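You operate a simulated robot arm through the tools that you are given. There is no shell and no other tool.

You are at the controls of a simulated robot arm. One attempt, no reset.

TASK
The red or green lead is dead: test the red one, then plug the good one into the blue socket.
Fine: both red ends go into the tester, then press TEST. The good lead's silver plug goes into the stage box; the red lead's black plug stays in the tester.

It is judged by the outcome, as a careful person would: the job done as asked, and still so three seconds after it is handed in. It fails if anything else is knocked over, pushed out of place, dropped, spilled or broken.

THE ROBOT
A 7-joint arm with a two-finger parallel gripper, fixed in place. Base frame: the origin is at the foot of the arm, x ahead of it, y to its left, z up; the work surface is at about z = 75. Units: cm, rad, N and s.
Its first joint turns from -2.601 to 2.601 rad. Payload 3.43 kg.
Tool frame: the origin (TCP) lies between the finger pads and is the grasp point; the fingertips stand 3 cm ahead of it; z points along the fingers, y is the line along which they close. Largest opening 9.4 cm; finger width 2.8, thickness 1; the body of the gripper, 5 by 9.6 cm, starts 5.5 cm behind the TCP.
Orientation is told as [roll, pitch, yaw] about the base's x, y, z axes, in that order, counted from this pose: with the fingers straight down and closing along the base's y, the tool's x points along the base's -x, its y along +y and its z along -z.

THE INTERFACE
- The arm moves only by the tool jog_arm. Its arguments are lists of equal length, an entry for each row: "slide": the shift along the base's x, y, z in cm, a list of three; "turn": the turn, a rotation vector about the base's x, y, z in degrees, a list of three. In form: {"slide": [[x, y, z], ...], "turn": [[ax, ay, az], ...]}. A call has 1 to 20 rows; each row is the pose to reach, as a shift and turn from the pose commanded when the call began. "gripper" is the gripper command, from -1 (shut) to 1 (fully open), values between in proportion, set as the call begins (left out, the last holds). Each row takes 0.2 s and may step no farther than 5 cm and 0.15 rad from the row before; otherwise, or with a gripper value out of range, the whole call is refused. Where a pose cannot be reached the arm comes as near as it can. A force on the tool above 40 N (or 10 N above the force at the start of the call, whichever is more), or a blocked arm, ends the call early, and 0.2 s more pass. The fingers move at their own pace (about 4.5 cm/s each) and stop on an object; they squeeze with about 37 N. The grip force told is the motor's: it shows also when the fingers shut on nothing. Time passes only in rows, and 0.2 s behind the last, so rows that repeat a pose let the fingers close. The reply holds the time, the measured pose of the TCP, the force on the tool along the base axes, the opening and the grip force, in the units named above and with some noise, with the torque about the TCP (base axes, N m) and any sound that the robot's microphone picked up, and new pictures: "views" is both (left out), scene, wrist or none.
- Cameras (640 x 400 px; columns grow to the right, rows downward): "scene" is fixed at [39.51, 49.19, 136.79]; the picture's right is [-0.76, -0.65, 0.00], its down [-0.29, 0.34, -0.89] and it looks along [0.58, -0.68, -0.45] (base axes); focal length 325 px, centre (320, 200). "wrist" rides on the gripper at [7.6, 1.4, -10.3] in the tool frame; the picture's right is [-0.18, 0.98, 0.00], its down [-0.75, -0.14, -0.64] and it looks along [-0.63, -0.12, 0.77] (tool axes); focal length 243 px, centre (320, 200). There is no depth. A picture from a camera that has moved, and an enlarged one, comes with that camera's place and axes in the base frame and with its lens. The place of the scene camera against the robot may be out by one fixed shift of up to 1.8 cm in any direction.
- enlarge(camera, box): a new picture of the part [left, top, right, bottom] of that camera's present view, enlarged. No time passes.
- job_done(): hands the job in; it is judged then, once.

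Places have to be worked out from the pictures, the camera data and where the tool is seen. Open the gripper and draw the arm clear of the work before you hand the job in, unless the task says otherwise.

The tools are called after "Request:" by a JSON object that holds its "fn" and its "kwargs". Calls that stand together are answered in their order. jog_arm: Moves the arm, as the interface text tells. Its arguments: {"type":"object","properties":{"slide":{"type":"array","items":{"type":"array","items":{"type":"number"}}},"turn":{"type":"array","items":{"type":"array","items":{"type":"number"}}},"gripper":{"type":"number"},"views":{"type":"string","enum":["both","scene","wrist","none"]}},"required":["slide","turn"]} The other tools are called the same way: enlarge (camera, box) takes an enlarged picture of a part of a camera's view; job_done () hands the job in.

At the start:

```text
time_s: 0.0
position: [80.85, -56.7, 108.35]
tool_rot: [0.001, 0.0, 0.001]
wrist_force: [-0.3, -0.6, 0.2]
ft_torque: [0.04, -0.02, 0.02]
width: 9.39
grip_force: 0.0
```

scene: 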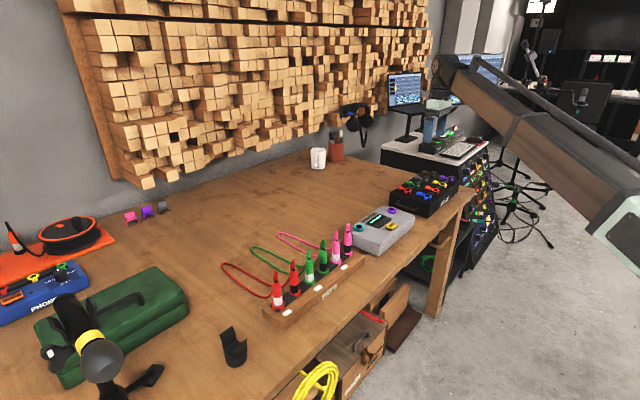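
wrist: 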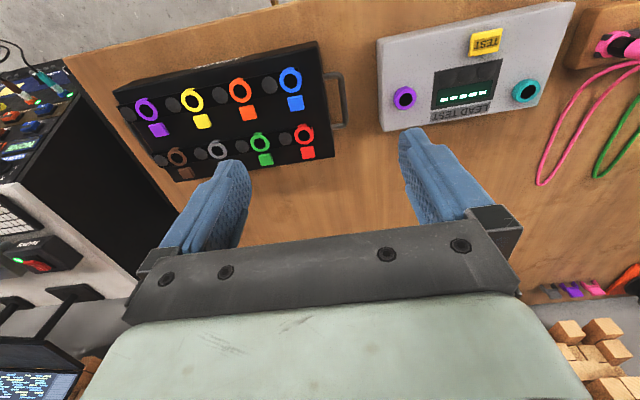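

The first pictures show a rack with three leads (red, green, pink), a LEAD TEST box with purple and teal sockets, and a black stage box with coloured sockets. I'll enlarge these parts to see details before moving.

Request:
{"fn": "enlarge", "kwargs": {"camera": "scene", "box": [210, 210, 370, 330]}}

Request:
{"fn": "enlarge", "kwargs": {"camera": "scene", "box": [340, 160, 480, 265]}}

Request:
{"fn": "enlarge", "kwargs": {"camera": "wrist", "box": [360, 0, 640, 180]}}

Request:
{"fn": "enlarge", "kwargs": {"camera": "wrist", "box": [100, 30, 360, 200]}}

```text
3.33 times, centred on (290, 270) of scene
camera zoom: at [39.51, 49.19, 136.79], right [-0.76, -0.65, 0.0], down [-0.29, 0.34, -0.89], along [0.58, -0.68, -0.45], focal length 1083 px, centre (420, -33)
```

zoom: 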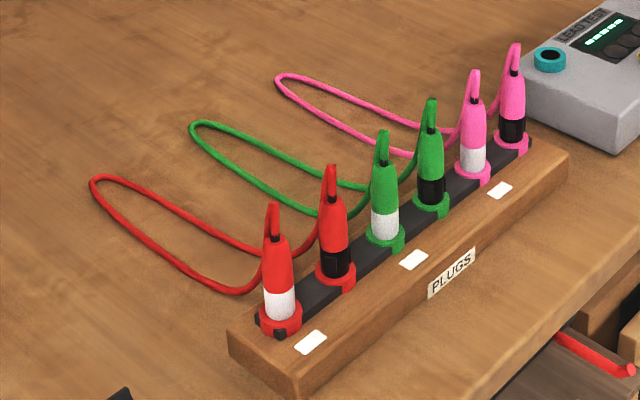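

```text
3.81 times, centred on (410, 212) of scene
camera zoom: at [39.51, 49.19, 136.79], right [-0.76, -0.65, 0.0], down [-0.29, 0.34, -0.89], along [0.58, -0.68, -0.45], focal length 1238 px, centre (-23, 152)
```

zoom: 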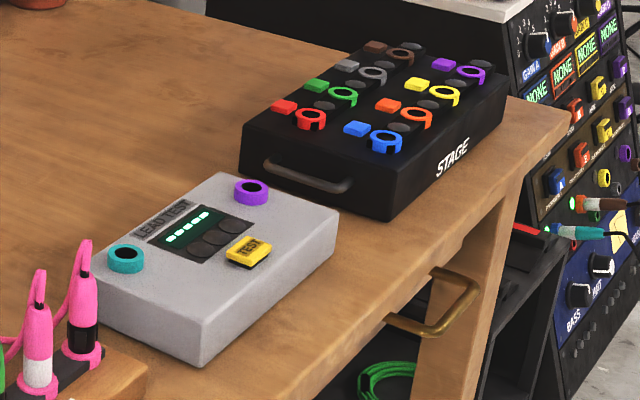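

```text
2.22 times, centred on (500, 90) of wrist
camera zoom: at [73.08, -55.23, 118.52], right [0.18, 0.98, 0.0], down [0.75, -0.14, 0.64], along [0.63, -0.12, -0.77], focal length 539 px, centre (-80, 444)
```

zoom: 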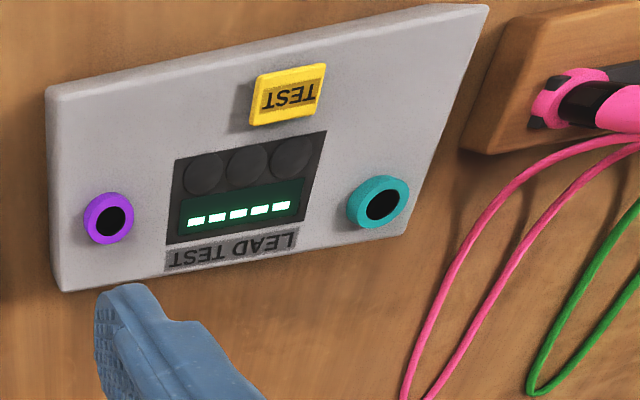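

```text
2.35 times, centred on (230, 115) of wrist
camera zoom: at [73.08, -55.23, 118.52], right [0.18, 0.98, 0.0], down [0.75, -0.14, 0.64], along [0.63, -0.12, -0.77], focal length 571 px, centre (532, 400)
```

zoom: 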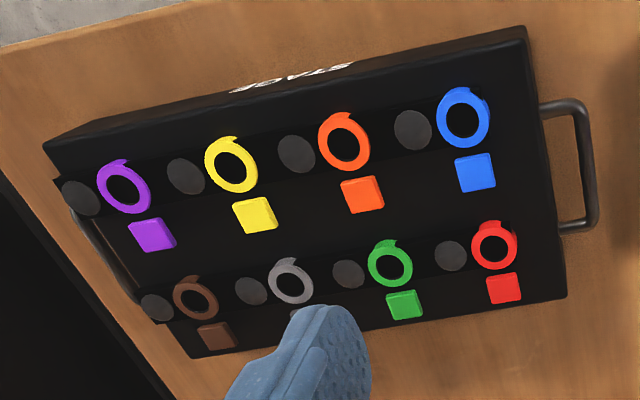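

The rack stands at about x≈84, y from +12 (red silver) to −15 (pink black); the tester's teal socket is at about (89,−28), purple at about (87,−45), blue stage socket at about (81,−61). I raise nothing and glide at z≈108 above everything to look at the rack from the wrist camera.

Request:
{"fn": "jog_arm", "kwargs": {"slide": [[-0.8, 4.7, 0], [-1.6, 9.4, 0], [-2.4, 14.1, 0], [-3.2, 18.8, 0], [-4, 23.5, 0], [-4.8, 28.2, 0], [-5.6, 32.9, 0], [-6.4, 37.6, 0], [-7.2, 42.3, 0], [-8, 47, 0], [-8.8, 51.7, 0], [-9.2, 56.4, 0], [-9.2, 60.7, 0]], "turn": [[0, 0, 0], [0, 0, 0], [0, 0, 0], [0, 0, 0], [0, 0, 0], [0, 0, 0], [0, 0, 0], [0, 0, 0], [0, 0, 0], [0, 0, 0], [0, 0, 0], [0, 0, 0], [0, 0, 0]], "views": "both"}}

```text
time_s: 2.8
position: [71.6, 3.85, 108.33]
tool_rot: [0.001, 0.001, -0.003]
wrist_force: [-0.6, 0.6, 0.8]
ft_torque: [0.0, -0.01, 0.0]
width: 9.38
grip_force: 0.1
camera wrist: at [63.88, 5.35, 118.47], right [0.19, 0.98, 0.0], down [0.75, -0.14, 0.64], along [0.63, -0.12, -0.77], focal length 243 px, centre (320, 200)
```

scene: 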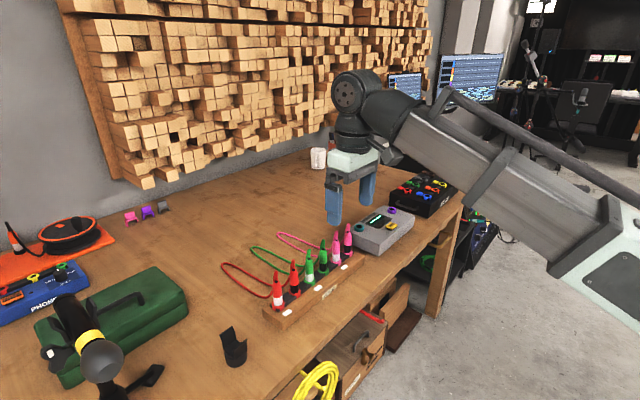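
wrist: 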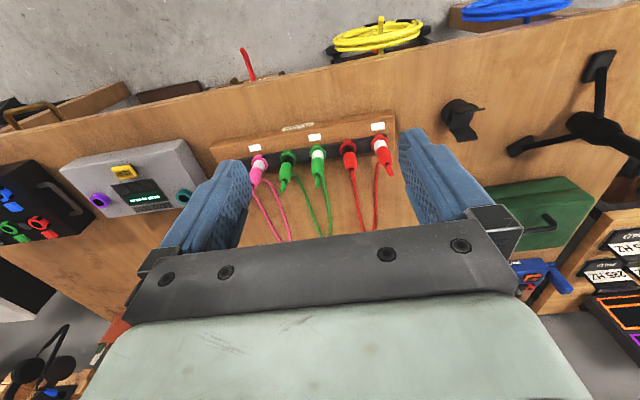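

The rack is centred in the wrist view. I enlarge it to see the plug collars, keys and cables.

Request:
{"fn": "enlarge", "kwargs": {"camera": "wrist", "box": [240, 110, 410, 240]}}

Request:
{"fn": "enlarge", "kwargs": {"camera": "wrist", "box": [320, 115, 400, 185]}}

Request:
{"fn": "enlarge", "kwargs": {"camera": "scene", "box": [255, 230, 335, 310]}}

Request:
{"fn": "enlarge", "kwargs": {"camera": "scene", "box": [385, 170, 465, 220]}}

```text
3.08 times, centred on (325, 175) of wrist
camera zoom: at [63.88, 5.35, 118.47], right [0.19, 0.98, 0.0], down [0.75, -0.14, 0.64], along [0.63, -0.12, -0.77], focal length 746 px, centre (305, 277)
```

zoom: 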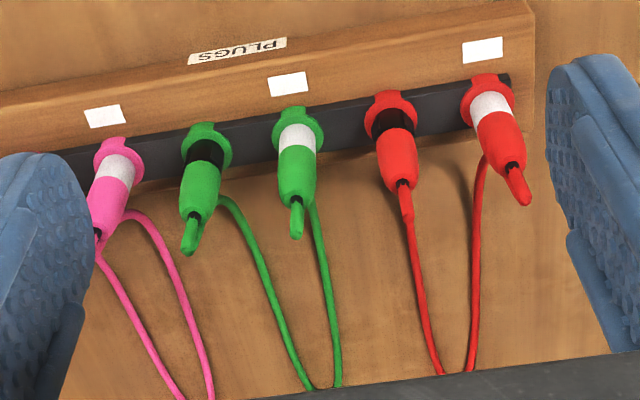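

```text
5.71 times, centred on (360, 150) of wrist
camera zoom: at [63.88, 5.35, 118.47], right [0.19, 0.98, 0.0], down [0.75, -0.14, 0.64], along [0.63, -0.12, -0.77], focal length 1386 px, centre (91, 486)
```

zoom: 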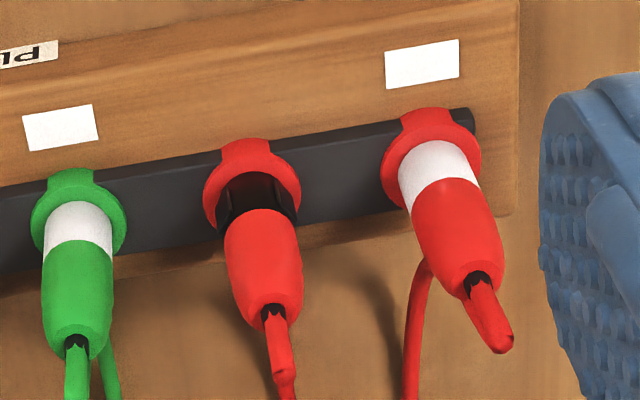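

```text
5.00 times, centred on (295, 270) of scene
camera zoom: at [39.51, 49.19, 136.79], right [-0.76, -0.65, 0.0], down [-0.29, 0.34, -0.89], along [0.58, -0.68, -0.45], focal length 1624 px, centre (445, -150)
```

zoom: 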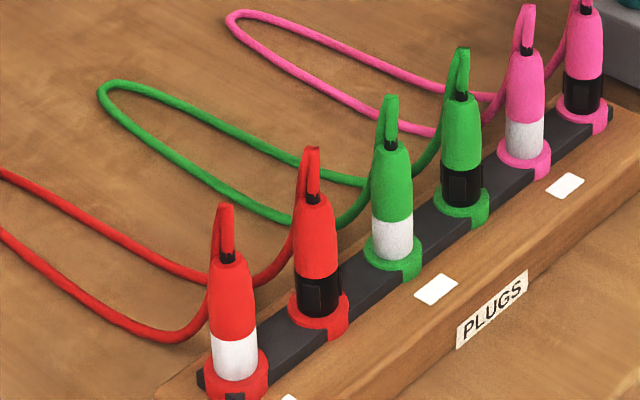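

```text
8.00 times, centred on (425, 195) of scene
camera zoom: at [39.51, 49.19, 136.79], right [-0.76, -0.65, 0.0], down [-0.29, 0.34, -0.89], along [0.58, -0.68, -0.45], focal length 2599 px, centre (-520, 240)
```

zoom: 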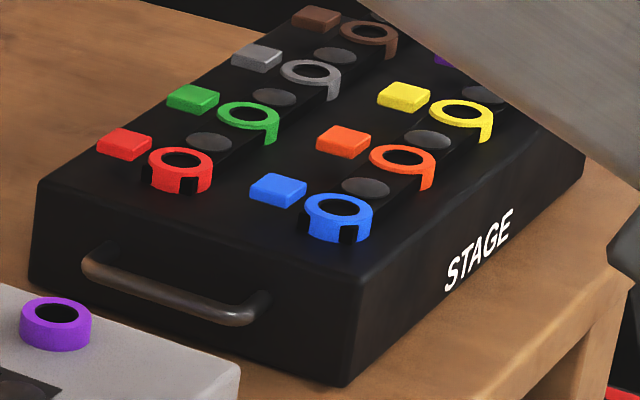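

The collars belong to the rack; the plugs are round bodies about 2.2 cm thick, top at z≈87, with the cord looping over at z≈90. I move above the red silver plug (about (84.6, 11.7)) with a half-open gripper for a close look.

Request:
{"fn": "jog_arm", "kwargs": {"slide": [[3.2, 2.0, -2.0], [6.4, 4.0, -4.0], [9.6, 6.0, -6.5], [12.9, 7.85, -10.0]], "turn": [[0, 0, 0], [0, 0, 0], [0, 0, 0], [0, 0, 0]], "gripper": 0.0, "views": "both"}}

```text
refused: row 4 steps farther than a row can; nothing moved
```

The last row was a bit too long; I re-split the same move into more rows.

Request:
{"fn": "jog_arm", "kwargs": {"slide": [[2.6, 1.6, -2.0], [5.2, 3.2, -4.0], [7.8, 4.8, -6.0], [10.4, 6.4, -8.0], [12.9, 7.85, -10.0]], "turn": [[0, 0, 0], [0, 0, 0], [0, 0, 0], [0, 0, 0], [0, 0, 0]], "gripper": 0.0, "views": "both"}}

```text
time_s: 4.0
position: [84.6, 11.85, 98.34]
tool_rot: [-0.001, 0.0, 0.0]
wrist_force: [0.6, -0.1, 0.4]
ft_torque: [0.01, -0.01, -0.01]
width: 4.72
grip_force: 0.0
camera wrist: at [76.84, 13.3, 108.51], right [0.18, 0.98, 0.0], down [0.75, -0.14, 0.64], along [0.63, -0.12, -0.77], focal length 243 px, centre (320, 200)
```

scene: 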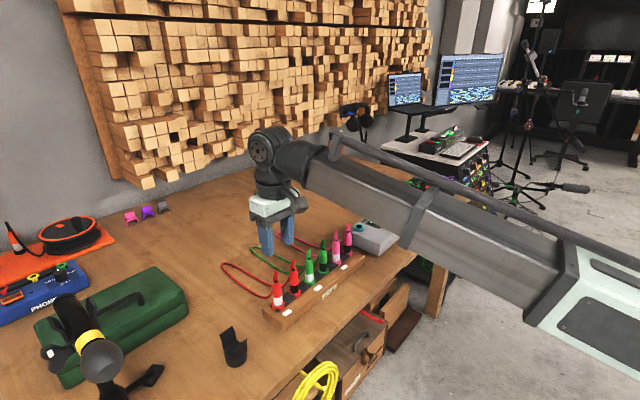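
wrist: 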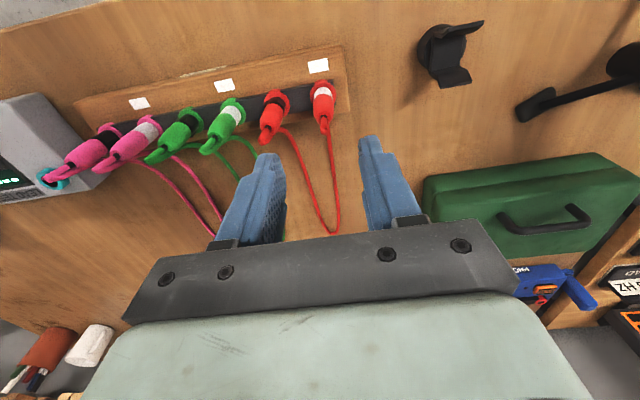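

Request:
{"fn": "enlarge", "kwargs": {"camera": "wrist", "box": [240, 60, 380, 170]}}

Request:
{"fn": "enlarge", "kwargs": {"camera": "scene", "box": [240, 200, 360, 310]}}

```text
3.64 times, centred on (310, 115) of wrist
camera zoom: at [76.84, 13.3, 108.51], right [0.18, 0.98, 0.0], down [0.75, -0.14, 0.64], along [0.63, -0.12, -0.77], focal length 882 px, centre (356, 509)
```

zoom: 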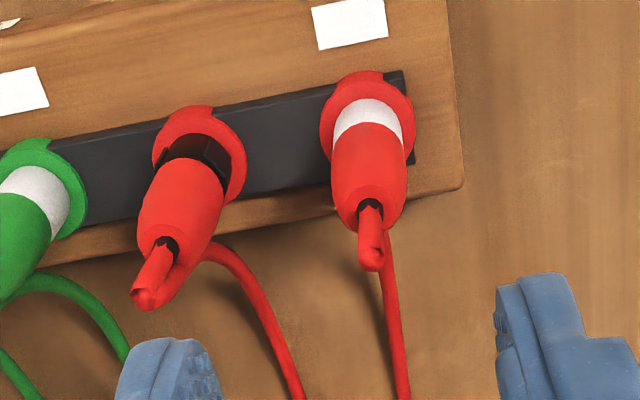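

```text
3.64 times, centred on (300, 255) of scene
camera zoom: at [39.51, 49.19, 136.79], right [-0.76, -0.65, 0.0], down [-0.29, 0.34, -0.89], along [0.58, -0.68, -0.45], focal length 1181 px, centre (393, 0)
```

zoom: 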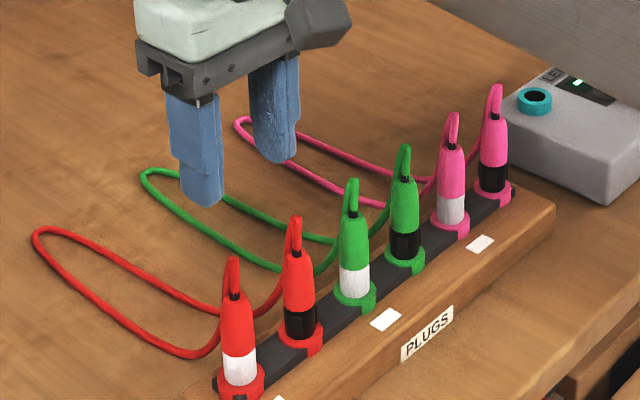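

The red silver plug stands at about (85.0, 12.0), body from z≈79 to 86.5, with the cord folding over towards +x; good for a grip closing along y. Before grasping I survey the tester from closer, travelling at z≈102 above the plugs.

Request:
{"fn": "jog_arm", "kwargs": {"slide": [[0.1, -2.5, 3.7], [0.2, -7.2, 3.7], [0.4, -11.9, 3.7], [0.5, -16.6, 3.7], [0.7, -21.3, 3.7], [0.8, -26.0, 3.7], [0.9, -30.7, 3.7], [1.0, -35.4, 3.7], [1.2, -40.1, 3.7], [1.3, -44.8, 3.7], [1.4, -49.5, 3.7]], "turn": [[0, 0, 0], [0, 0, 0], [0, 0, 0], [0, 0, 0], [0, 0, 0], [0, 0, 0], [0, 0, 0], [0, 0, 0], [0, 0, 0], [0, 0, 0], [0, 0, 0]], "views": "wrist"}}

```text
time_s: 6.4
position: [86.16, -37.8, 102.11]
tool_rot: [0.001, 0.0, 0.0]
wrist_force: [-0.3, -0.3, 0.0]
ft_torque: [0.0, 0.02, -0.03]
width: 4.72
grip_force: 0.0
camera wrist: at [78.37, -36.3, 112.37], right [0.18, 0.98, 0.0], down [0.75, -0.14, 0.64], along [0.63, -0.12, -0.77], focal length 243 px, centre (320, 200)
```

wrist: 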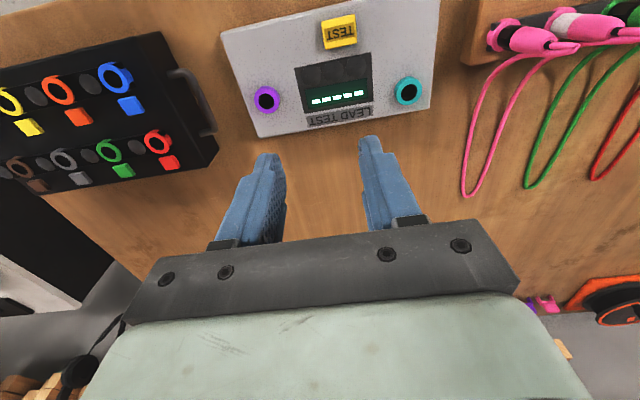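

Request:
{"fn": "enlarge", "kwargs": {"camera": "wrist", "box": [215, 5, 445, 145]}}

Request:
{"fn": "enlarge", "kwargs": {"camera": "wrist", "box": [0, 20, 230, 190]}}

Request:
{"fn": "enlarge", "kwargs": {"camera": "wrist", "box": [450, 0, 640, 110]}}

```text
2.78 times, centred on (330, 75) of wrist
camera zoom: at [78.37, -36.3, 112.37], right [0.18, 0.98, 0.0], down [0.75, -0.14, 0.64], along [0.63, -0.12, -0.77], focal length 675 px, centre (292, 548)
```

zoom: 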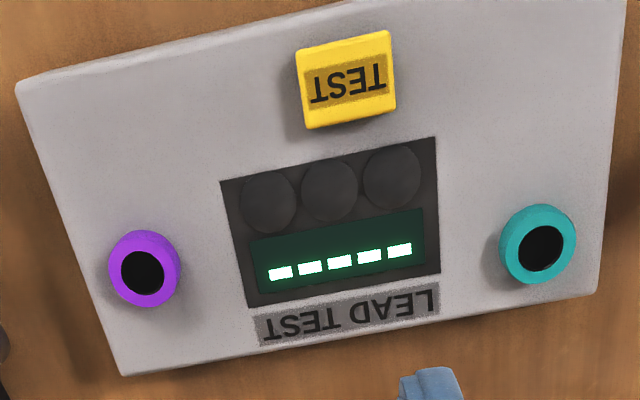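

```text
2.35 times, centred on (115, 105) of wrist
camera zoom: at [78.37, -36.3, 112.37], right [0.18, 0.98, 0.0], down [0.75, -0.14, 0.64], along [0.63, -0.12, -0.77], focal length 571 px, centre (802, 424)
```

zoom: 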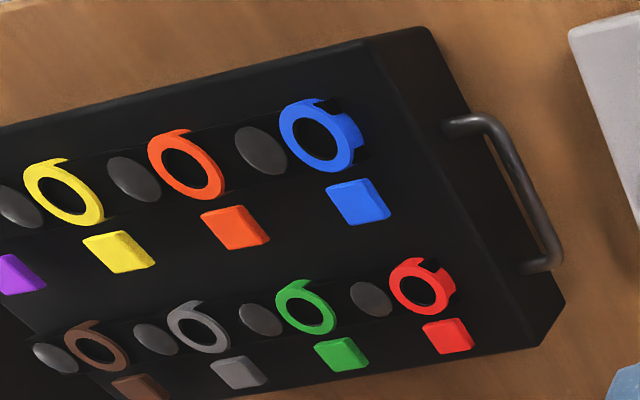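

```text
3.37 times, centred on (545, 55) of wrist
camera zoom: at [78.37, -36.3, 112.37], right [0.18, 0.98, 0.0], down [0.75, -0.14, 0.64], along [0.63, -0.12, -0.77], focal length 817 px, centre (-438, 688)
```

zoom: 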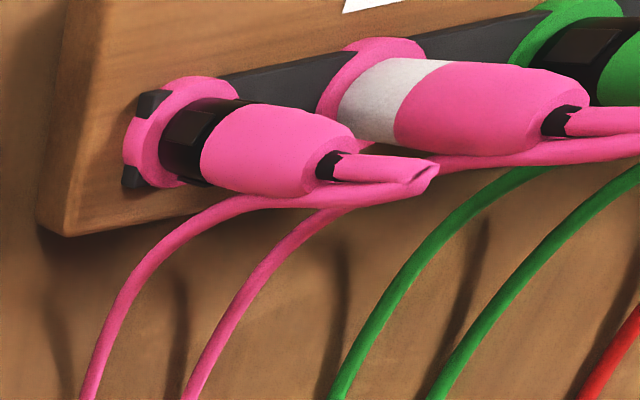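

Triangulating: teal socket ≈ (89.0, −27.3, rim z≈81), purple ≈ (86.9, −44.7, z≈80.6), TEST button ≈ (81.4, −34.8, z≈81), blue stage socket ≈ (80.9, −60.9, z≈82), red black plug ≈ (85.1, 6.6). I go back above the red black plug first, since taking it to teal leaves the cord slack and uncrossed.

Request:
{"fn": "jog_arm", "kwargs": {"slide": [[0, 4.7, 0], [-0.1, 9.4, 0], [-0.2, 14.1, 0], [-0.3, 18.8, 0], [-0.4, 23.5, 0], [-0.5, 28.2, 0], [-0.6, 32.9, 0], [-0.7, 37.6, 0], [-0.9, 42.0, 0], [-0.9, 44.3, -3.5], [-0.9, 44.3, -7.0]], "turn": [[0, 0, 0], [0, 0, 0], [0, 0, 0], [0, 0, 0], [0, 0, 0], [0, 0, 0], [0, 0, 0], [0, 0, 0], [0, 0, 0], [0, 0, 0], [0, 0, 0]], "views": "both"}}

```text
time_s: 8.8
position: [85.19, 6.8, 95.07]
tool_rot: [0.0, 0.0, 0.001]
wrist_force: [-0.9, 0.5, 0.3]
ft_torque: [0.02, 0.02, -0.01]
width: 4.7
grip_force: 0.1
camera wrist: at [77.39, 8.22, 105.27], right [0.18, 0.98, 0.0], down [0.75, -0.14, 0.64], along [0.63, -0.12, -0.77], focal length 243 px, centre (320, 200)
```

scene: 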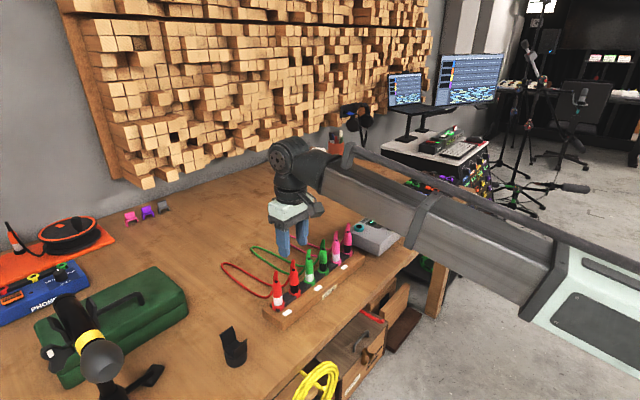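
wrist: 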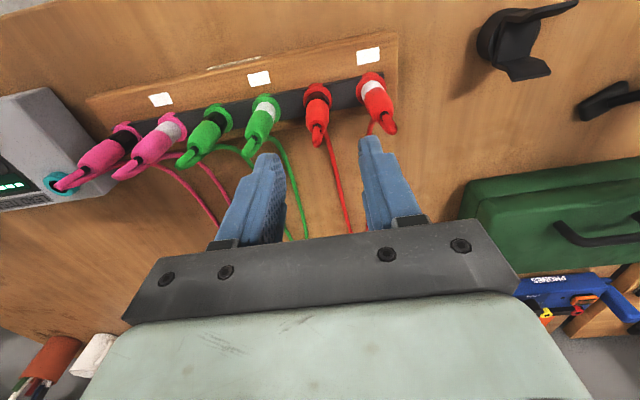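

The plug sits close to centred between the fingers in the wrist view. I enlarge to refine its position before descending.

Request:
{"fn": "enlarge", "kwargs": {"camera": "wrist", "box": [240, 60, 420, 180]}}

```text
3.33 times, centred on (330, 120) of wrist
camera zoom: at [77.39, 8.22, 105.27], right [0.18, 0.98, 0.0], down [0.75, -0.14, 0.64], along [0.63, -0.12, -0.77], focal length 809 px, centre (287, 467)
```

zoom: 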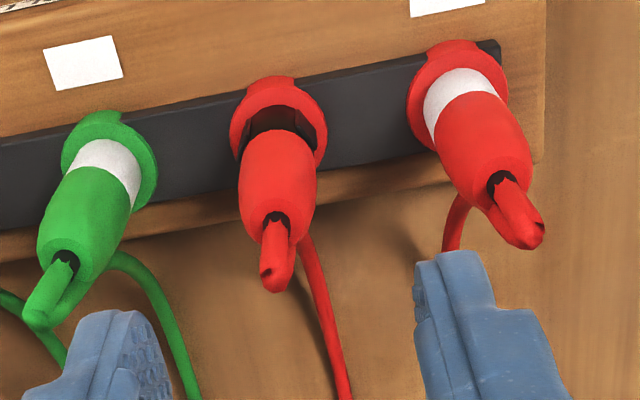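

The plug is at (85.1, 6.5) against TCP (85.15, 6.7). I descend to z≈84.8 with a small −y correction, fingers still open at 4.7 cm.

Request:
{"fn": "jog_arm", "kwargs": {"slide": [[-0.05, -0.2, -3.0], [-0.05, -0.2, -6.0], [-0.05, -0.2, -8.5], [-0.05, -0.2, -10.3]], "turn": [[0, 0, 0], [0, 0, 0], [0, 0, 0], [0, 0, 0]], "views": "both"}}

```text
time_s: 9.8
position: [84.8, 6.4, 84.81]
tool_rot: [0.001, 0.001, -0.001]
wrist_force: [-0.2, -1.0, 0.7]
ft_torque: [0.01, -0.01, -0.02]
width: 4.69
grip_force: 0.1
camera wrist: at [77.08, 7.9, 94.99], right [0.18, 0.98, 0.0], down [0.75, -0.14, 0.64], along [0.63, -0.12, -0.77], focal length 243 px, centre (320, 200)
```

scene: 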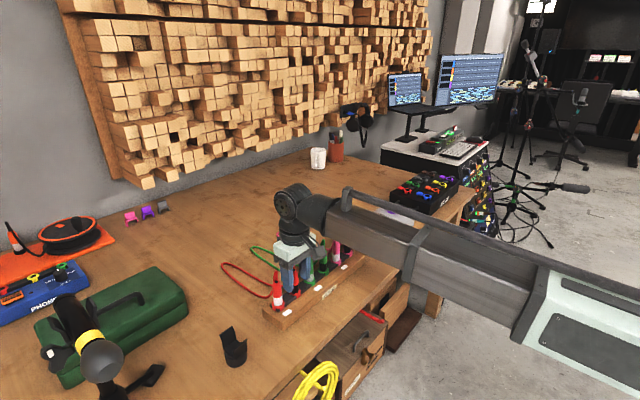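
wrist: 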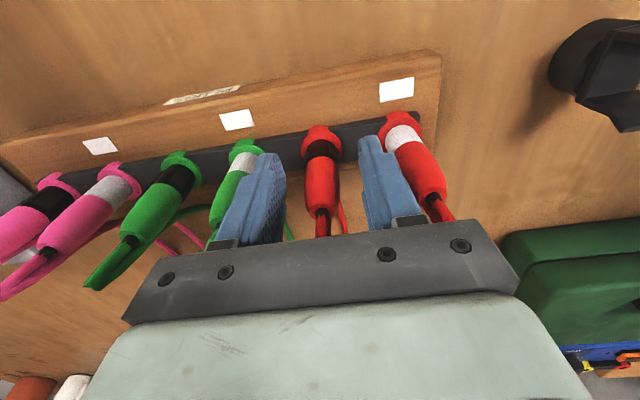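

The plug is centred between the fingers with neighbours clear. I close the gripper in place.

Request:
{"fn": "jog_arm", "kwargs": {"slide": [[0, 0, 0], [0, 0, 0], [0, 0, 0], [0, 0, 0]], "turn": [[0, 0, 0], [0, 0, 0], [0, 0, 0], [0, 0, 0]], "gripper": -1, "views": "wrist"}}

```text
time_s: 10.8
position: [84.72, 6.41, 84.78]
tool_rot: [0.0, 0.0, 0.0]
wrist_force: [0.0, -0.7, 0.1]
ft_torque: [-0.02, -0.04, 0.03]
width: 2.2
grip_force: 36.9
camera wrist: at [77.08, 7.9, 94.99], right [0.18, 0.98, 0.0], down [0.75, -0.14, 0.64], along [0.63, -0.12, -0.77], focal length 243 px, centre (320, 200)
```

wrist: 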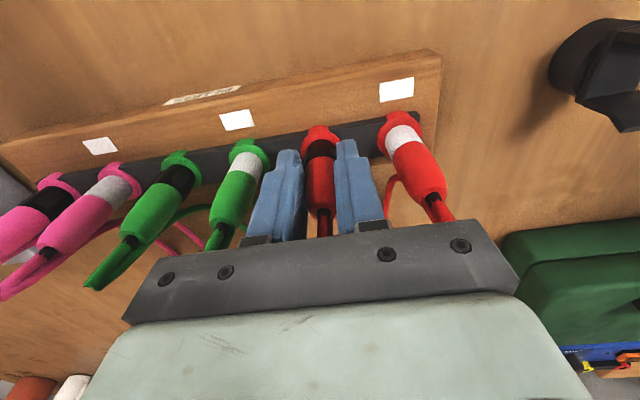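

The plug is held (2.2 cm wide). I lift it straight up slowly.

Request:
{"fn": "jog_arm", "kwargs": {"slide": [[0, 0, 0.5], [0, 0, 1.2], [0, 0, 2.0], [0, 0, 3.0], [0, 0, 4.5], [0, 0, 6.5], [0, 0, 9.0], [0, 0, 12.0]], "turn": [[0, 0, 0], [0, 0, 0], [0, 0, 0], [0, 0, 0], [0, 0, 0], [0, 0, 0], [0, 0, 0], [0, 0, 0]], "views": "both"}}

```text
time_s: 12.6
position: [84.95, 6.61, 96.76]
tool_rot: [0.001, 0.001, 0.001]
wrist_force: [-0.5, -0.9, -1.9]
ft_torque: [-0.02, 0.0, 0.02]
width: 2.15
grip_force: 36.9
camera wrist: at [77.26, 8.08, 106.86], right [0.18, 0.98, 0.0], down [0.75, -0.14, 0.64], along [0.63, -0.12, -0.77], focal length 243 px, centre (320, 200)
```

scene: 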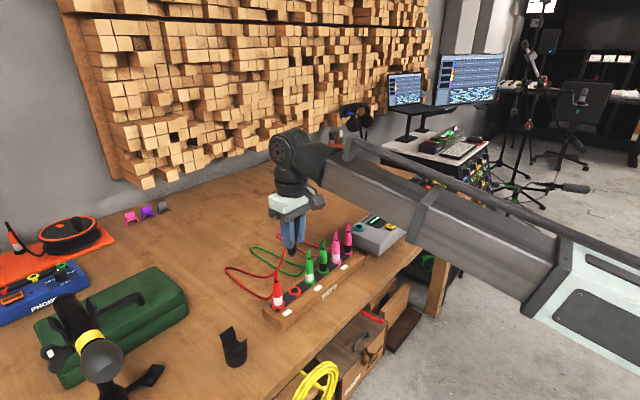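
wrist: 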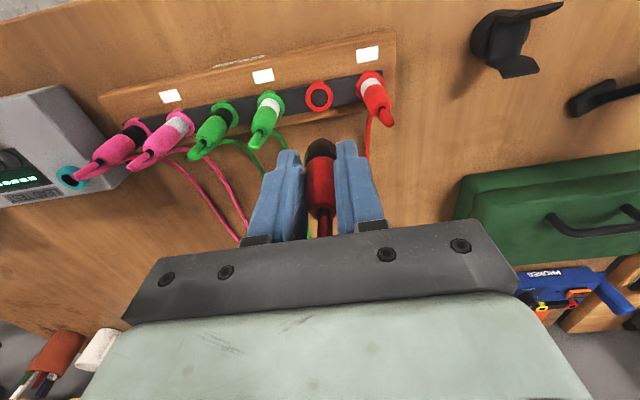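

Request:
{"fn": "enlarge", "kwargs": {"camera": "scene", "box": [210, 190, 350, 320]}}

Request:
{"fn": "enlarge", "kwargs": {"camera": "wrist", "box": [230, 60, 410, 240]}}

```text
3.08 times, centred on (280, 255) of scene
camera zoom: at [39.51, 49.19, 136.79], right [-0.76, -0.65, 0.0], down [-0.29, 0.34, -0.89], along [0.58, -0.68, -0.45], focal length 1000 px, centre (443, 31)
```

zoom: 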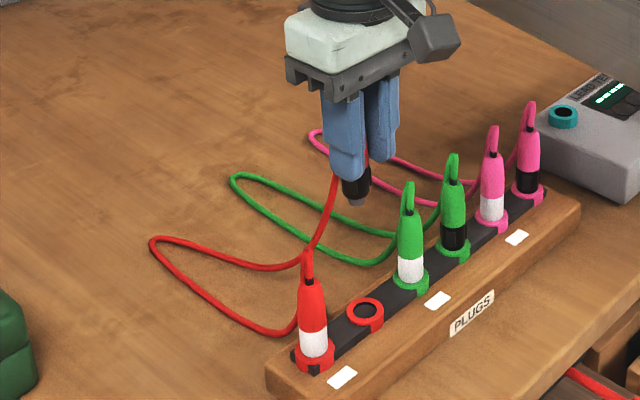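

```text
2.22 times, centred on (320, 150) of wrist
camera zoom: at [77.26, 8.08, 106.86], right [0.18, 0.98, 0.0], down [0.75, -0.14, 0.64], along [0.63, -0.12, -0.77], focal length 539 px, centre (320, 311)
```

zoom: 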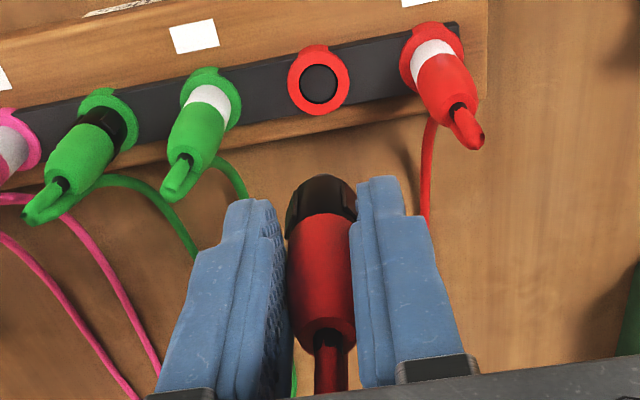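

The black plug came free cleanly; its tip ends about 6.5 cm below the TCP. I carry it at z≈100 around the +x side of the other plugs so the cord trails behind them, to above the teal socket.

Request:
{"fn": "jog_arm", "kwargs": {"slide": [[2.5, 0, 3.0], [5.5, -1.5, 3.2], [8.5, -4.5, 3.2], [9.3, -9.0, 3.2], [9.2, -13.5, 3.2], [8.6, -18.0, 3.2], [7.6, -22.5, 3.2], [6.2, -27.0, 3.2], [4.8, -31.0, 3.2], [4.0, -33.8, 3.2]], "turn": [[0, 0, 0], [0, 0, 0], [0, 0, 0], [0, 0, 0], [0, 0, 0], [0, 0, 0], [0, 0, 0], [0, 0, 0], [0, 0, 0], [0, 0, 0]], "views": "both"}}

```text
time_s: 14.8
position: [88.97, -27.42, 100.05]
tool_rot: [-0.001, 0.001, 0.002]
wrist_force: [-0.4, 0.0, -0.2]
ft_torque: [-0.03, 0.0, 0.01]
width: 2.15
grip_force: 37.3
camera wrist: at [81.14, -25.96, 110.19], right [0.18, 0.98, 0.0], down [0.75, -0.14, 0.64], along [0.63, -0.12, -0.77], focal length 243 px, centre (320, 200)
```

scene: 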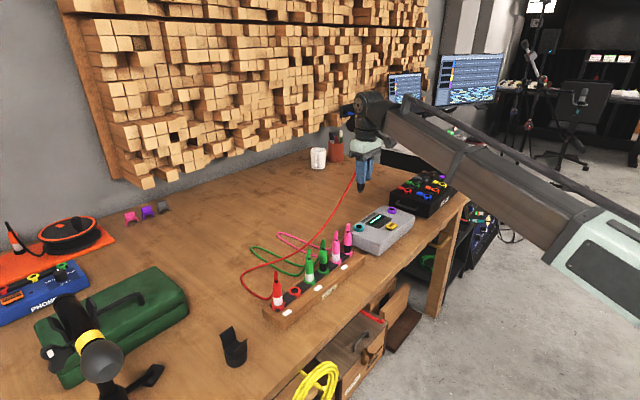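
wrist: 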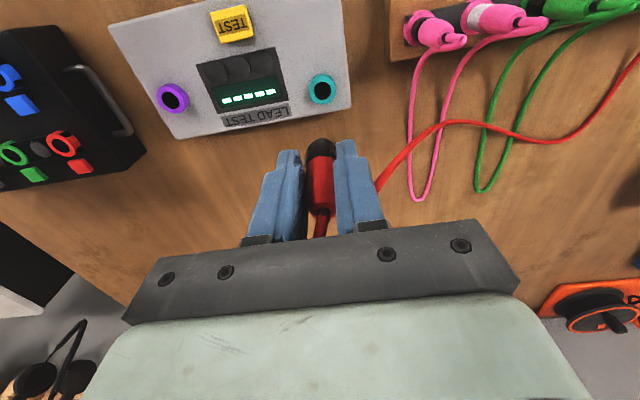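

Request:
{"fn": "enlarge", "kwargs": {"camera": "wrist", "box": [270, 60, 370, 160]}}

Request:
{"fn": "enlarge", "kwargs": {"camera": "scene", "box": [230, 140, 430, 320]}}

```text
4.00 times, centred on (320, 110) of wrist
camera zoom: at [81.14, -25.96, 110.19], right [0.18, 0.98, 0.0], down [0.75, -0.14, 0.64], along [0.63, -0.12, -0.77], focal length 970 px, centre (320, 560)
```

zoom: 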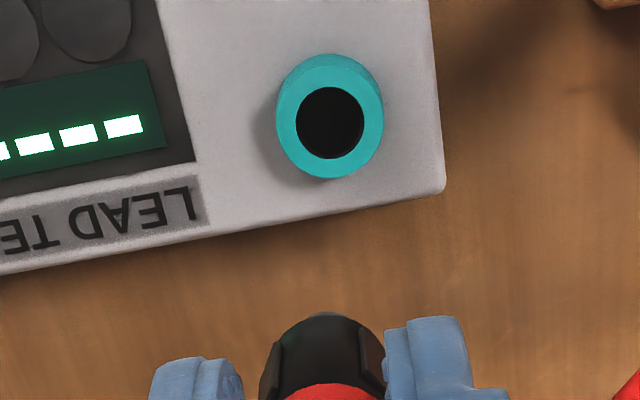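

```text
2.22 times, centred on (330, 230) of scene
camera zoom: at [39.51, 49.19, 136.79], right [-0.76, -0.65, 0.0], down [-0.29, 0.34, -0.89], along [0.58, -0.68, -0.45], focal length 722 px, centre (298, 133)
```

zoom: 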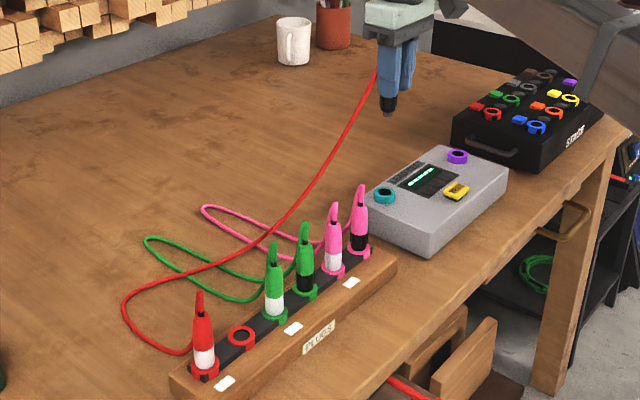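

The camera and finger geometry agree, but I need the plug's offset in the grip more exactly. I enlarge the scene view of the held plug.

Request:
{"fn": "enlarge", "kwargs": {"camera": "scene", "box": [335, 145, 405, 205]}}

Request:
{"fn": "enlarge", "kwargs": {"camera": "wrist", "box": [280, 125, 370, 245]}}

```text
6.67 times, centred on (370, 175) of scene
camera zoom: at [39.51, 49.19, 136.79], right [-0.76, -0.65, 0.0], down [-0.29, 0.34, -0.89], along [0.58, -0.68, -0.45], focal length 2166 px, centre (-13, 367)
```

zoom: 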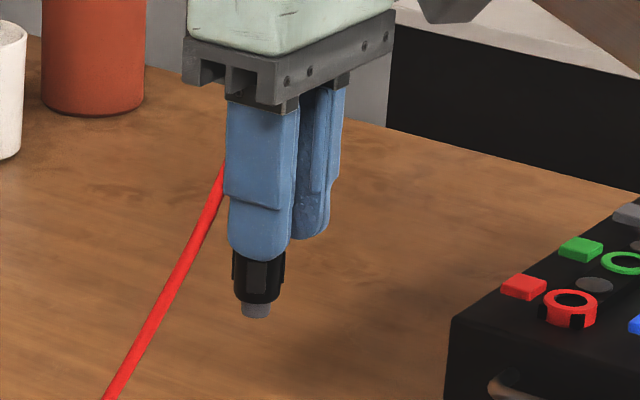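

```text
3.33 times, centred on (325, 185) of wrist
camera zoom: at [81.14, -25.96, 110.19], right [0.18, 0.98, 0.0], down [0.75, -0.14, 0.64], along [0.63, -0.12, -0.77], focal length 809 px, centre (303, 250)
```

zoom: 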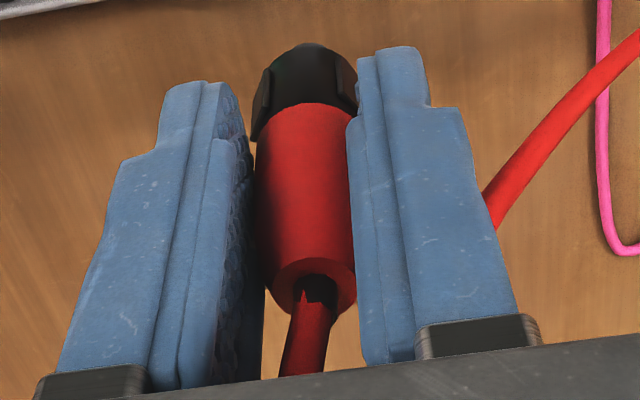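

The scene zoom suggests the plug axis sits roughly 0.5–1.2 cm to +x of the TCP in the grip. I lower to just above the teal socket with a provisional correction, to compare tip and hole directly in both views.

Request:
{"fn": "jog_arm", "kwargs": {"slide": [[-0.3, 0.1, -3], [-0.7, 0.2, -6], [-0.8, 0.2, -8.5], [-0.8, 0.2, -10.5]], "turn": [[0, 0, 0], [0, 0, 0], [0, 0, 0], [0, 0, 0]], "views": "both"}}

Request:
{"fn": "enlarge", "kwargs": {"camera": "scene", "box": [335, 185, 405, 245]}}

Request:
{"fn": "enlarge", "kwargs": {"camera": "wrist", "box": [280, 90, 370, 190]}}

```text
time_s: 15.8
position: [88.31, -27.18, 89.34]
tool_rot: [0.0, 0.001, 0.0]
wrist_force: [-0.6, 0.0, -0.7]
ft_torque: [-0.02, 0.03, -0.02]
width: 2.16
grip_force: 36.9
camera wrist: at [80.55, -25.74, 99.59], right [0.18, 0.98, 0.0], down [0.75, -0.14, 0.64], along [0.63, -0.12, -0.77], focal length 243 px, centre (320, 200)
```

scene: 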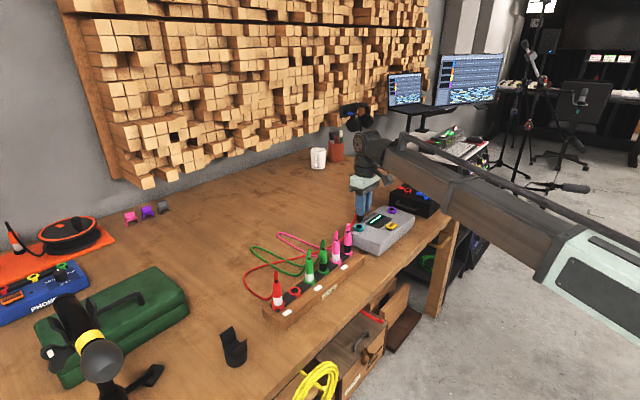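
wrist: 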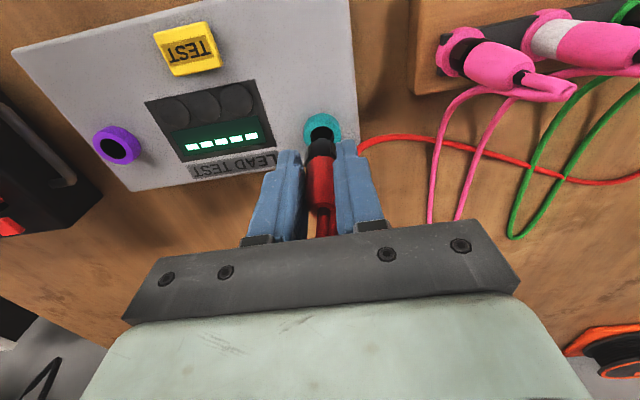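

```text
6.67 times, centred on (370, 215) of scene
camera zoom: at [39.51, 49.19, 136.79], right [-0.76, -0.65, 0.0], down [-0.29, 0.34, -0.89], along [0.58, -0.68, -0.45], focal length 2166 px, centre (-13, 100)
```

zoom: 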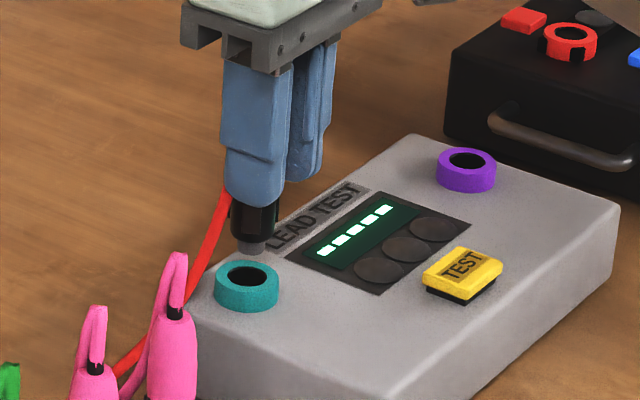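

```text
4.00 times, centred on (325, 140) of wrist
camera zoom: at [80.55, -25.74, 99.59], right [0.18, 0.98, 0.0], down [0.75, -0.14, 0.64], along [0.63, -0.12, -0.77], focal length 970 px, centre (300, 440)
```

zoom: 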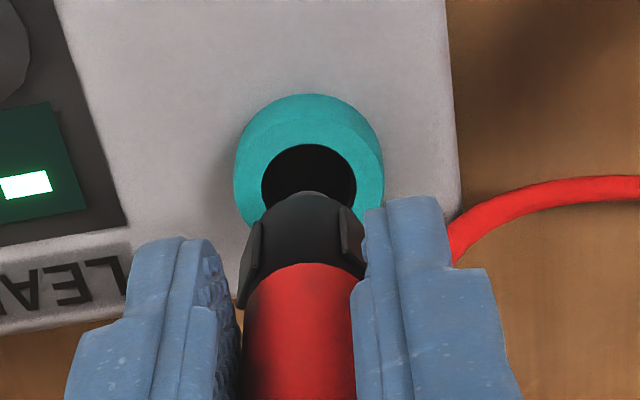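

Tip and hole line up in both views: scene columns agree within ~0.1 cm and the wrist column/row matches the prediction for a centred plug. I push down slowly, watching the force.

Request:
{"fn": "jog_arm", "kwargs": {"slide": [[0, 0, -0.5], [0, 0, -1.0], [0, 0, -1.4], [0, 0, -1.8], [0, 0, -2.1], [0, 0, -2.3]], "turn": [[0, 0, 0], [0, 0, 0], [0, 0, 0], [0, 0, 0], [0, 0, 0], [0, 0, 0]], "views": "both"}}

Request:
{"fn": "enlarge", "kwargs": {"camera": "scene", "box": [335, 185, 405, 245]}}

Request:
{"fn": "enlarge", "kwargs": {"camera": "wrist", "box": [280, 90, 370, 190]}}

```text
time_s: 17.2
position: [88.13, -27.23, 87.07]
tool_rot: [0.001, 0.0, -0.001]
wrist_force: [0.0, -0.2, -0.3]
ft_torque: [0.02, 0.0, 0.02]
width: 2.1
grip_force: 37.2
camera wrist: at [80.47, -25.71, 97.3], right [0.18, 0.98, 0.0], down [0.75, -0.14, 0.64], along [0.63, -0.12, -0.77], focal length 243 px, centre (320, 200)
```

scene: 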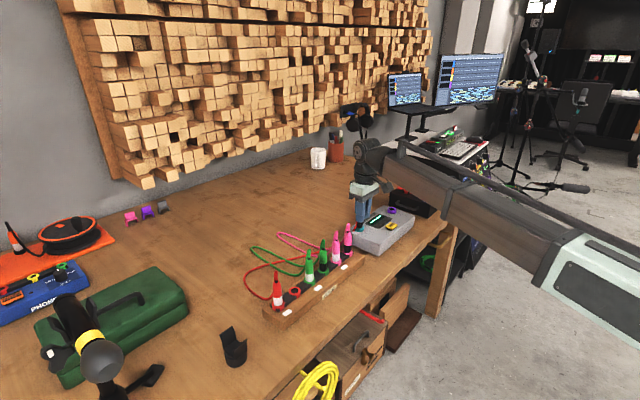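
wrist: 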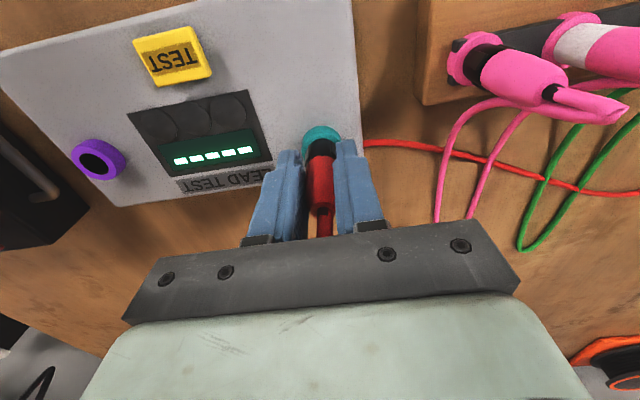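

```text
6.67 times, centred on (370, 215) of scene
camera zoom: at [39.51, 49.19, 136.79], right [-0.76, -0.65, 0.0], down [-0.29, 0.34, -0.89], along [0.58, -0.68, -0.45], focal length 2166 px, centre (-13, 100)
```

zoom: 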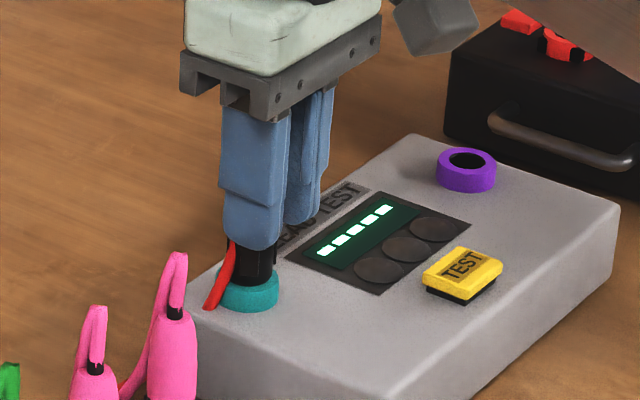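

```text
4.00 times, centred on (325, 140) of wrist
camera zoom: at [80.47, -25.71, 97.3], right [0.18, 0.98, 0.0], down [0.75, -0.14, 0.64], along [0.63, -0.12, -0.77], focal length 970 px, centre (300, 440)
```

zoom: 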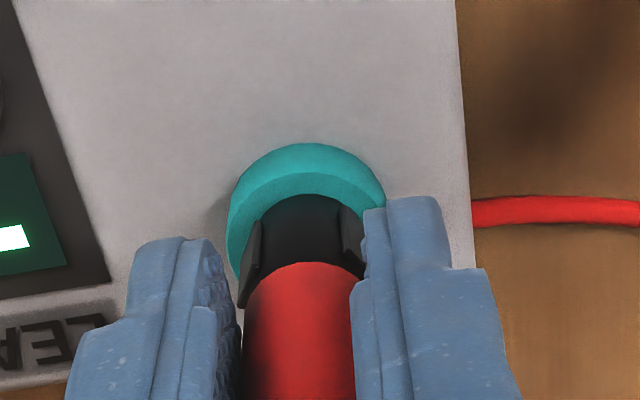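

The tip has entered the hole with no lateral force and the black band is nearly on the rim. I continue in small steps until it seats.

Request:
{"fn": "jog_arm", "kwargs": {"slide": [[0, 0, -0.2], [0, 0, -0.4], [0, 0, -0.6], [0, 0, -0.75], [0, 0, -0.9]], "turn": [[0, 0, 0], [0, 0, 0], [0, 0, 0], [0, 0, 0], [0, 0, 0]], "views": "wrist"}}

Request:
{"fn": "enlarge", "kwargs": {"camera": "scene", "box": [335, 185, 405, 245]}}

```text
time_s: 18.1
position: [88.23, -27.2, 86.99]
tool_rot: [0.0, -0.004, 0.0]
wrist_force: [-4.2, 2.7, 15.6]
ft_torque: [0.07, 0.17, -0.02]
width: 2.11
grip_force: 37.2
stopped in row 4: the force on the tool passed its limit at 43 N (the readings are from after the stop); the commanded pose is now the measured one
camera wrist: at [80.43, -25.67, 97.07], right [0.18, 0.98, 0.0], down [0.75, -0.14, 0.64], along [0.63, -0.12, -0.76], focal length 243 px, centre (320, 200)
```

wrist: 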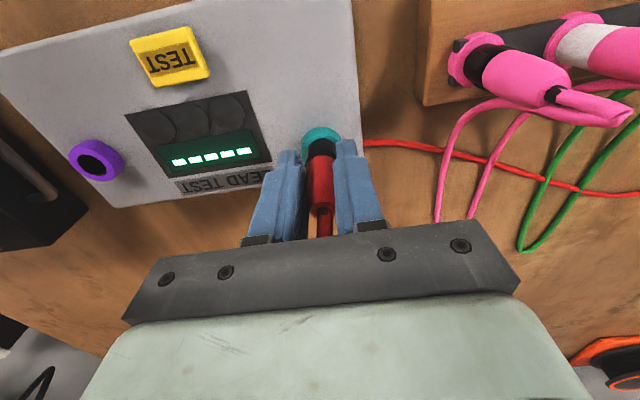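

```text
6.67 times, centred on (370, 215) of scene
camera zoom: at [39.51, 49.19, 136.79], right [-0.76, -0.65, 0.0], down [-0.29, 0.34, -0.89], along [0.58, -0.68, -0.45], focal length 2166 px, centre (-13, 100)
```

zoom: 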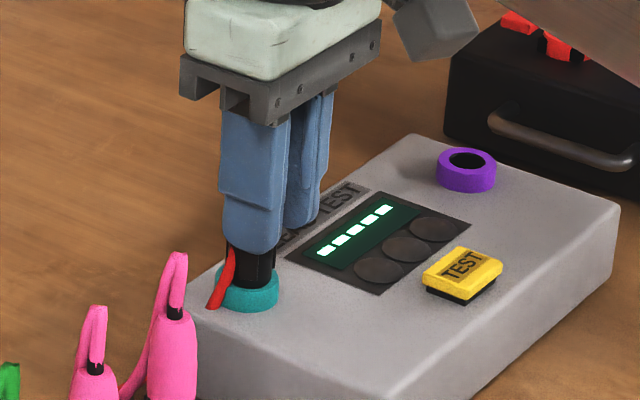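

It stopped at 43 N with TCP z≈86.9. I check in close-up whether the band is flush on the rim.

Request:
{"fn": "enlarge", "kwargs": {"camera": "wrist", "box": [285, 100, 365, 170]}}

Request:
{"fn": "enlarge", "kwargs": {"camera": "scene", "box": [350, 205, 380, 240]}}

```text
5.71 times, centred on (325, 135) of wrist
camera zoom: at [80.43, -25.67, 97.07], right [0.18, 0.98, 0.0], down [0.75, -0.14, 0.64], along [0.63, -0.12, -0.76], focal length 1386 px, centre (291, 571)
```

zoom: 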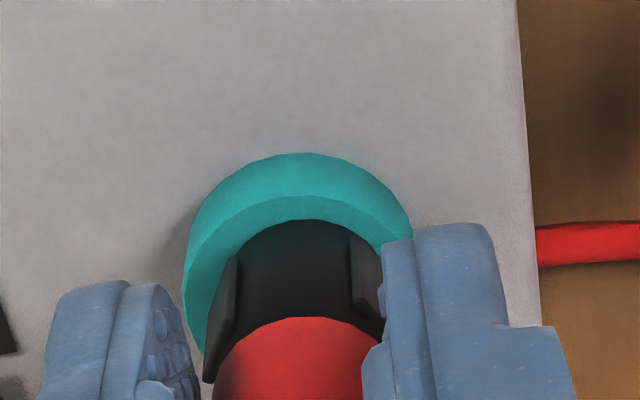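

```text
11.43 times, centred on (365, 222) of scene
camera zoom: at [39.51, 49.19, 136.79], right [-0.76, -0.65, 0.0], down [-0.29, 0.34, -0.89], along [0.58, -0.68, -0.45], focal length 3713 px, centre (-194, -57)
```

zoom: 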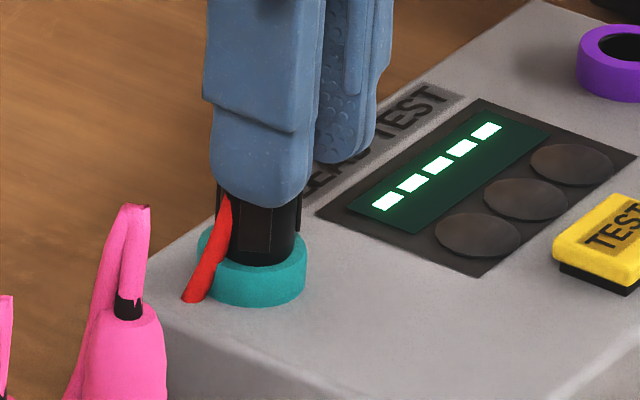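

The black plug's band sits flush on the teal rim, so it is seated. I open the fingers and rise straight up.

Request:
{"fn": "jog_arm", "kwargs": {"slide": [[0, 0, 0], [0, 0, 0], [0, 0, 0]], "turn": [[0, 0, 0], [0, 0, 0], [0, 0, 0]], "gripper": 0.0, "views": "none"}}

Request:
{"fn": "jog_arm", "kwargs": {"slide": [[0, 0, 1.5], [0, 0, 4], [0, 0, 7], [0, 0, 10], [0, 0, 14]], "turn": [[0, 0, 0], [0, 0, 0], [0, 0, 0], [0, 0, 0], [0, 0, 0]], "views": "both"}}

Request:
{"fn": "enlarge", "kwargs": {"camera": "scene", "box": [240, 150, 420, 310]}}

Request:
{"fn": "enlarge", "kwargs": {"camera": "wrist", "box": [240, 60, 420, 180]}}

```text
time_s: 18.9
position: [88.31, -27.22, 86.79]
tool_rot: [-0.001, -0.002, 0.0]
wrist_force: [-0.1, -0.7, 0.6]
ft_torque: [0.0, 0.0, 0.03]
width: 4.7
grip_force: 0.1
```

```text
time_s: 20.1
position: [88.04, -27.23, 100.84]
tool_rot: [0.0, -0.002, 0.001]
wrist_force: [-0.2, 0.2, 0.5]
ft_torque: [0.03, -0.01, 0.02]
width: 4.71
grip_force: 0.1
camera wrist: at [80.37, -25.82, 111.01], right [0.18, 0.98, 0.0], down [0.75, -0.14, 0.64], along [0.63, -0.12, -0.77], focal length 243 px, centre (320, 200)
```

scene: 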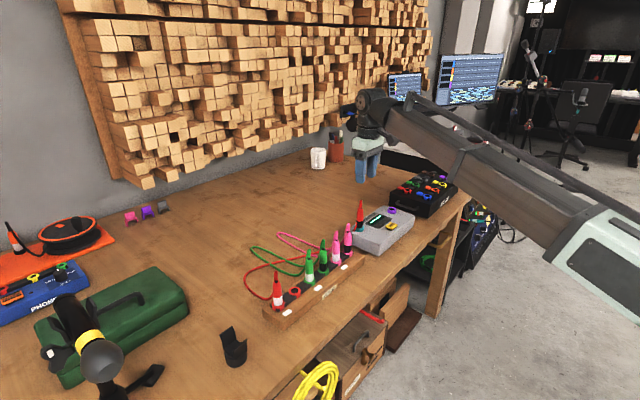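
wrist: 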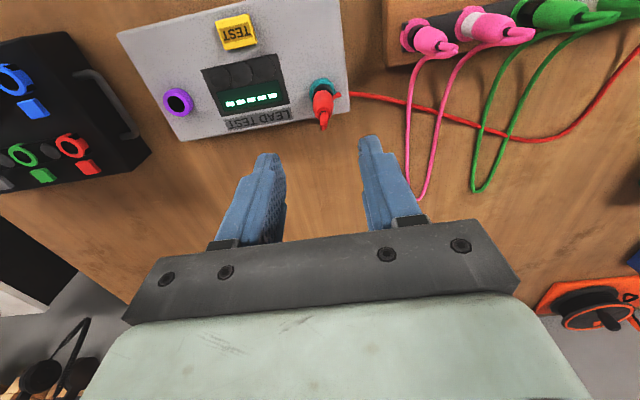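

```text
2.50 times, centred on (330, 230) of scene
camera zoom: at [39.51, 49.19, 136.79], right [-0.76, -0.65, 0.0], down [-0.29, 0.34, -0.89], along [0.58, -0.68, -0.45], focal length 812 px, centre (295, 125)
```

zoom: 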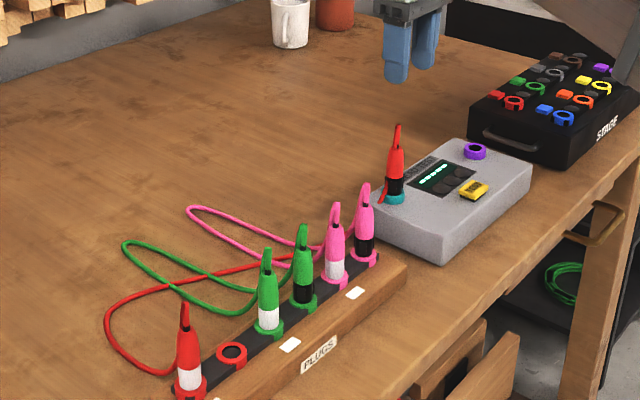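

```text
3.33 times, centred on (330, 120) of wrist
camera zoom: at [80.37, -25.82, 111.01], right [0.18, 0.98, 0.0], down [0.75, -0.14, 0.64], along [0.63, -0.12, -0.77], focal length 809 px, centre (287, 467)
```

zoom: 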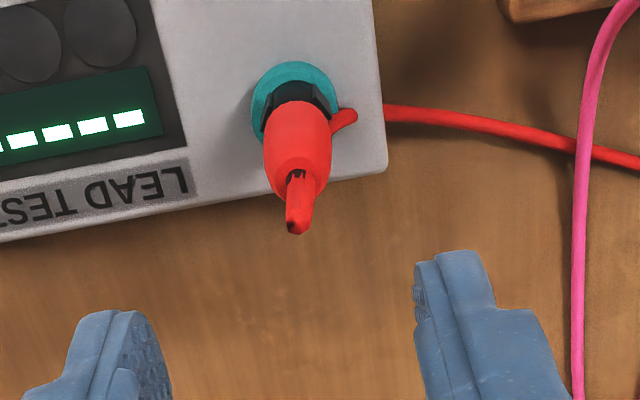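

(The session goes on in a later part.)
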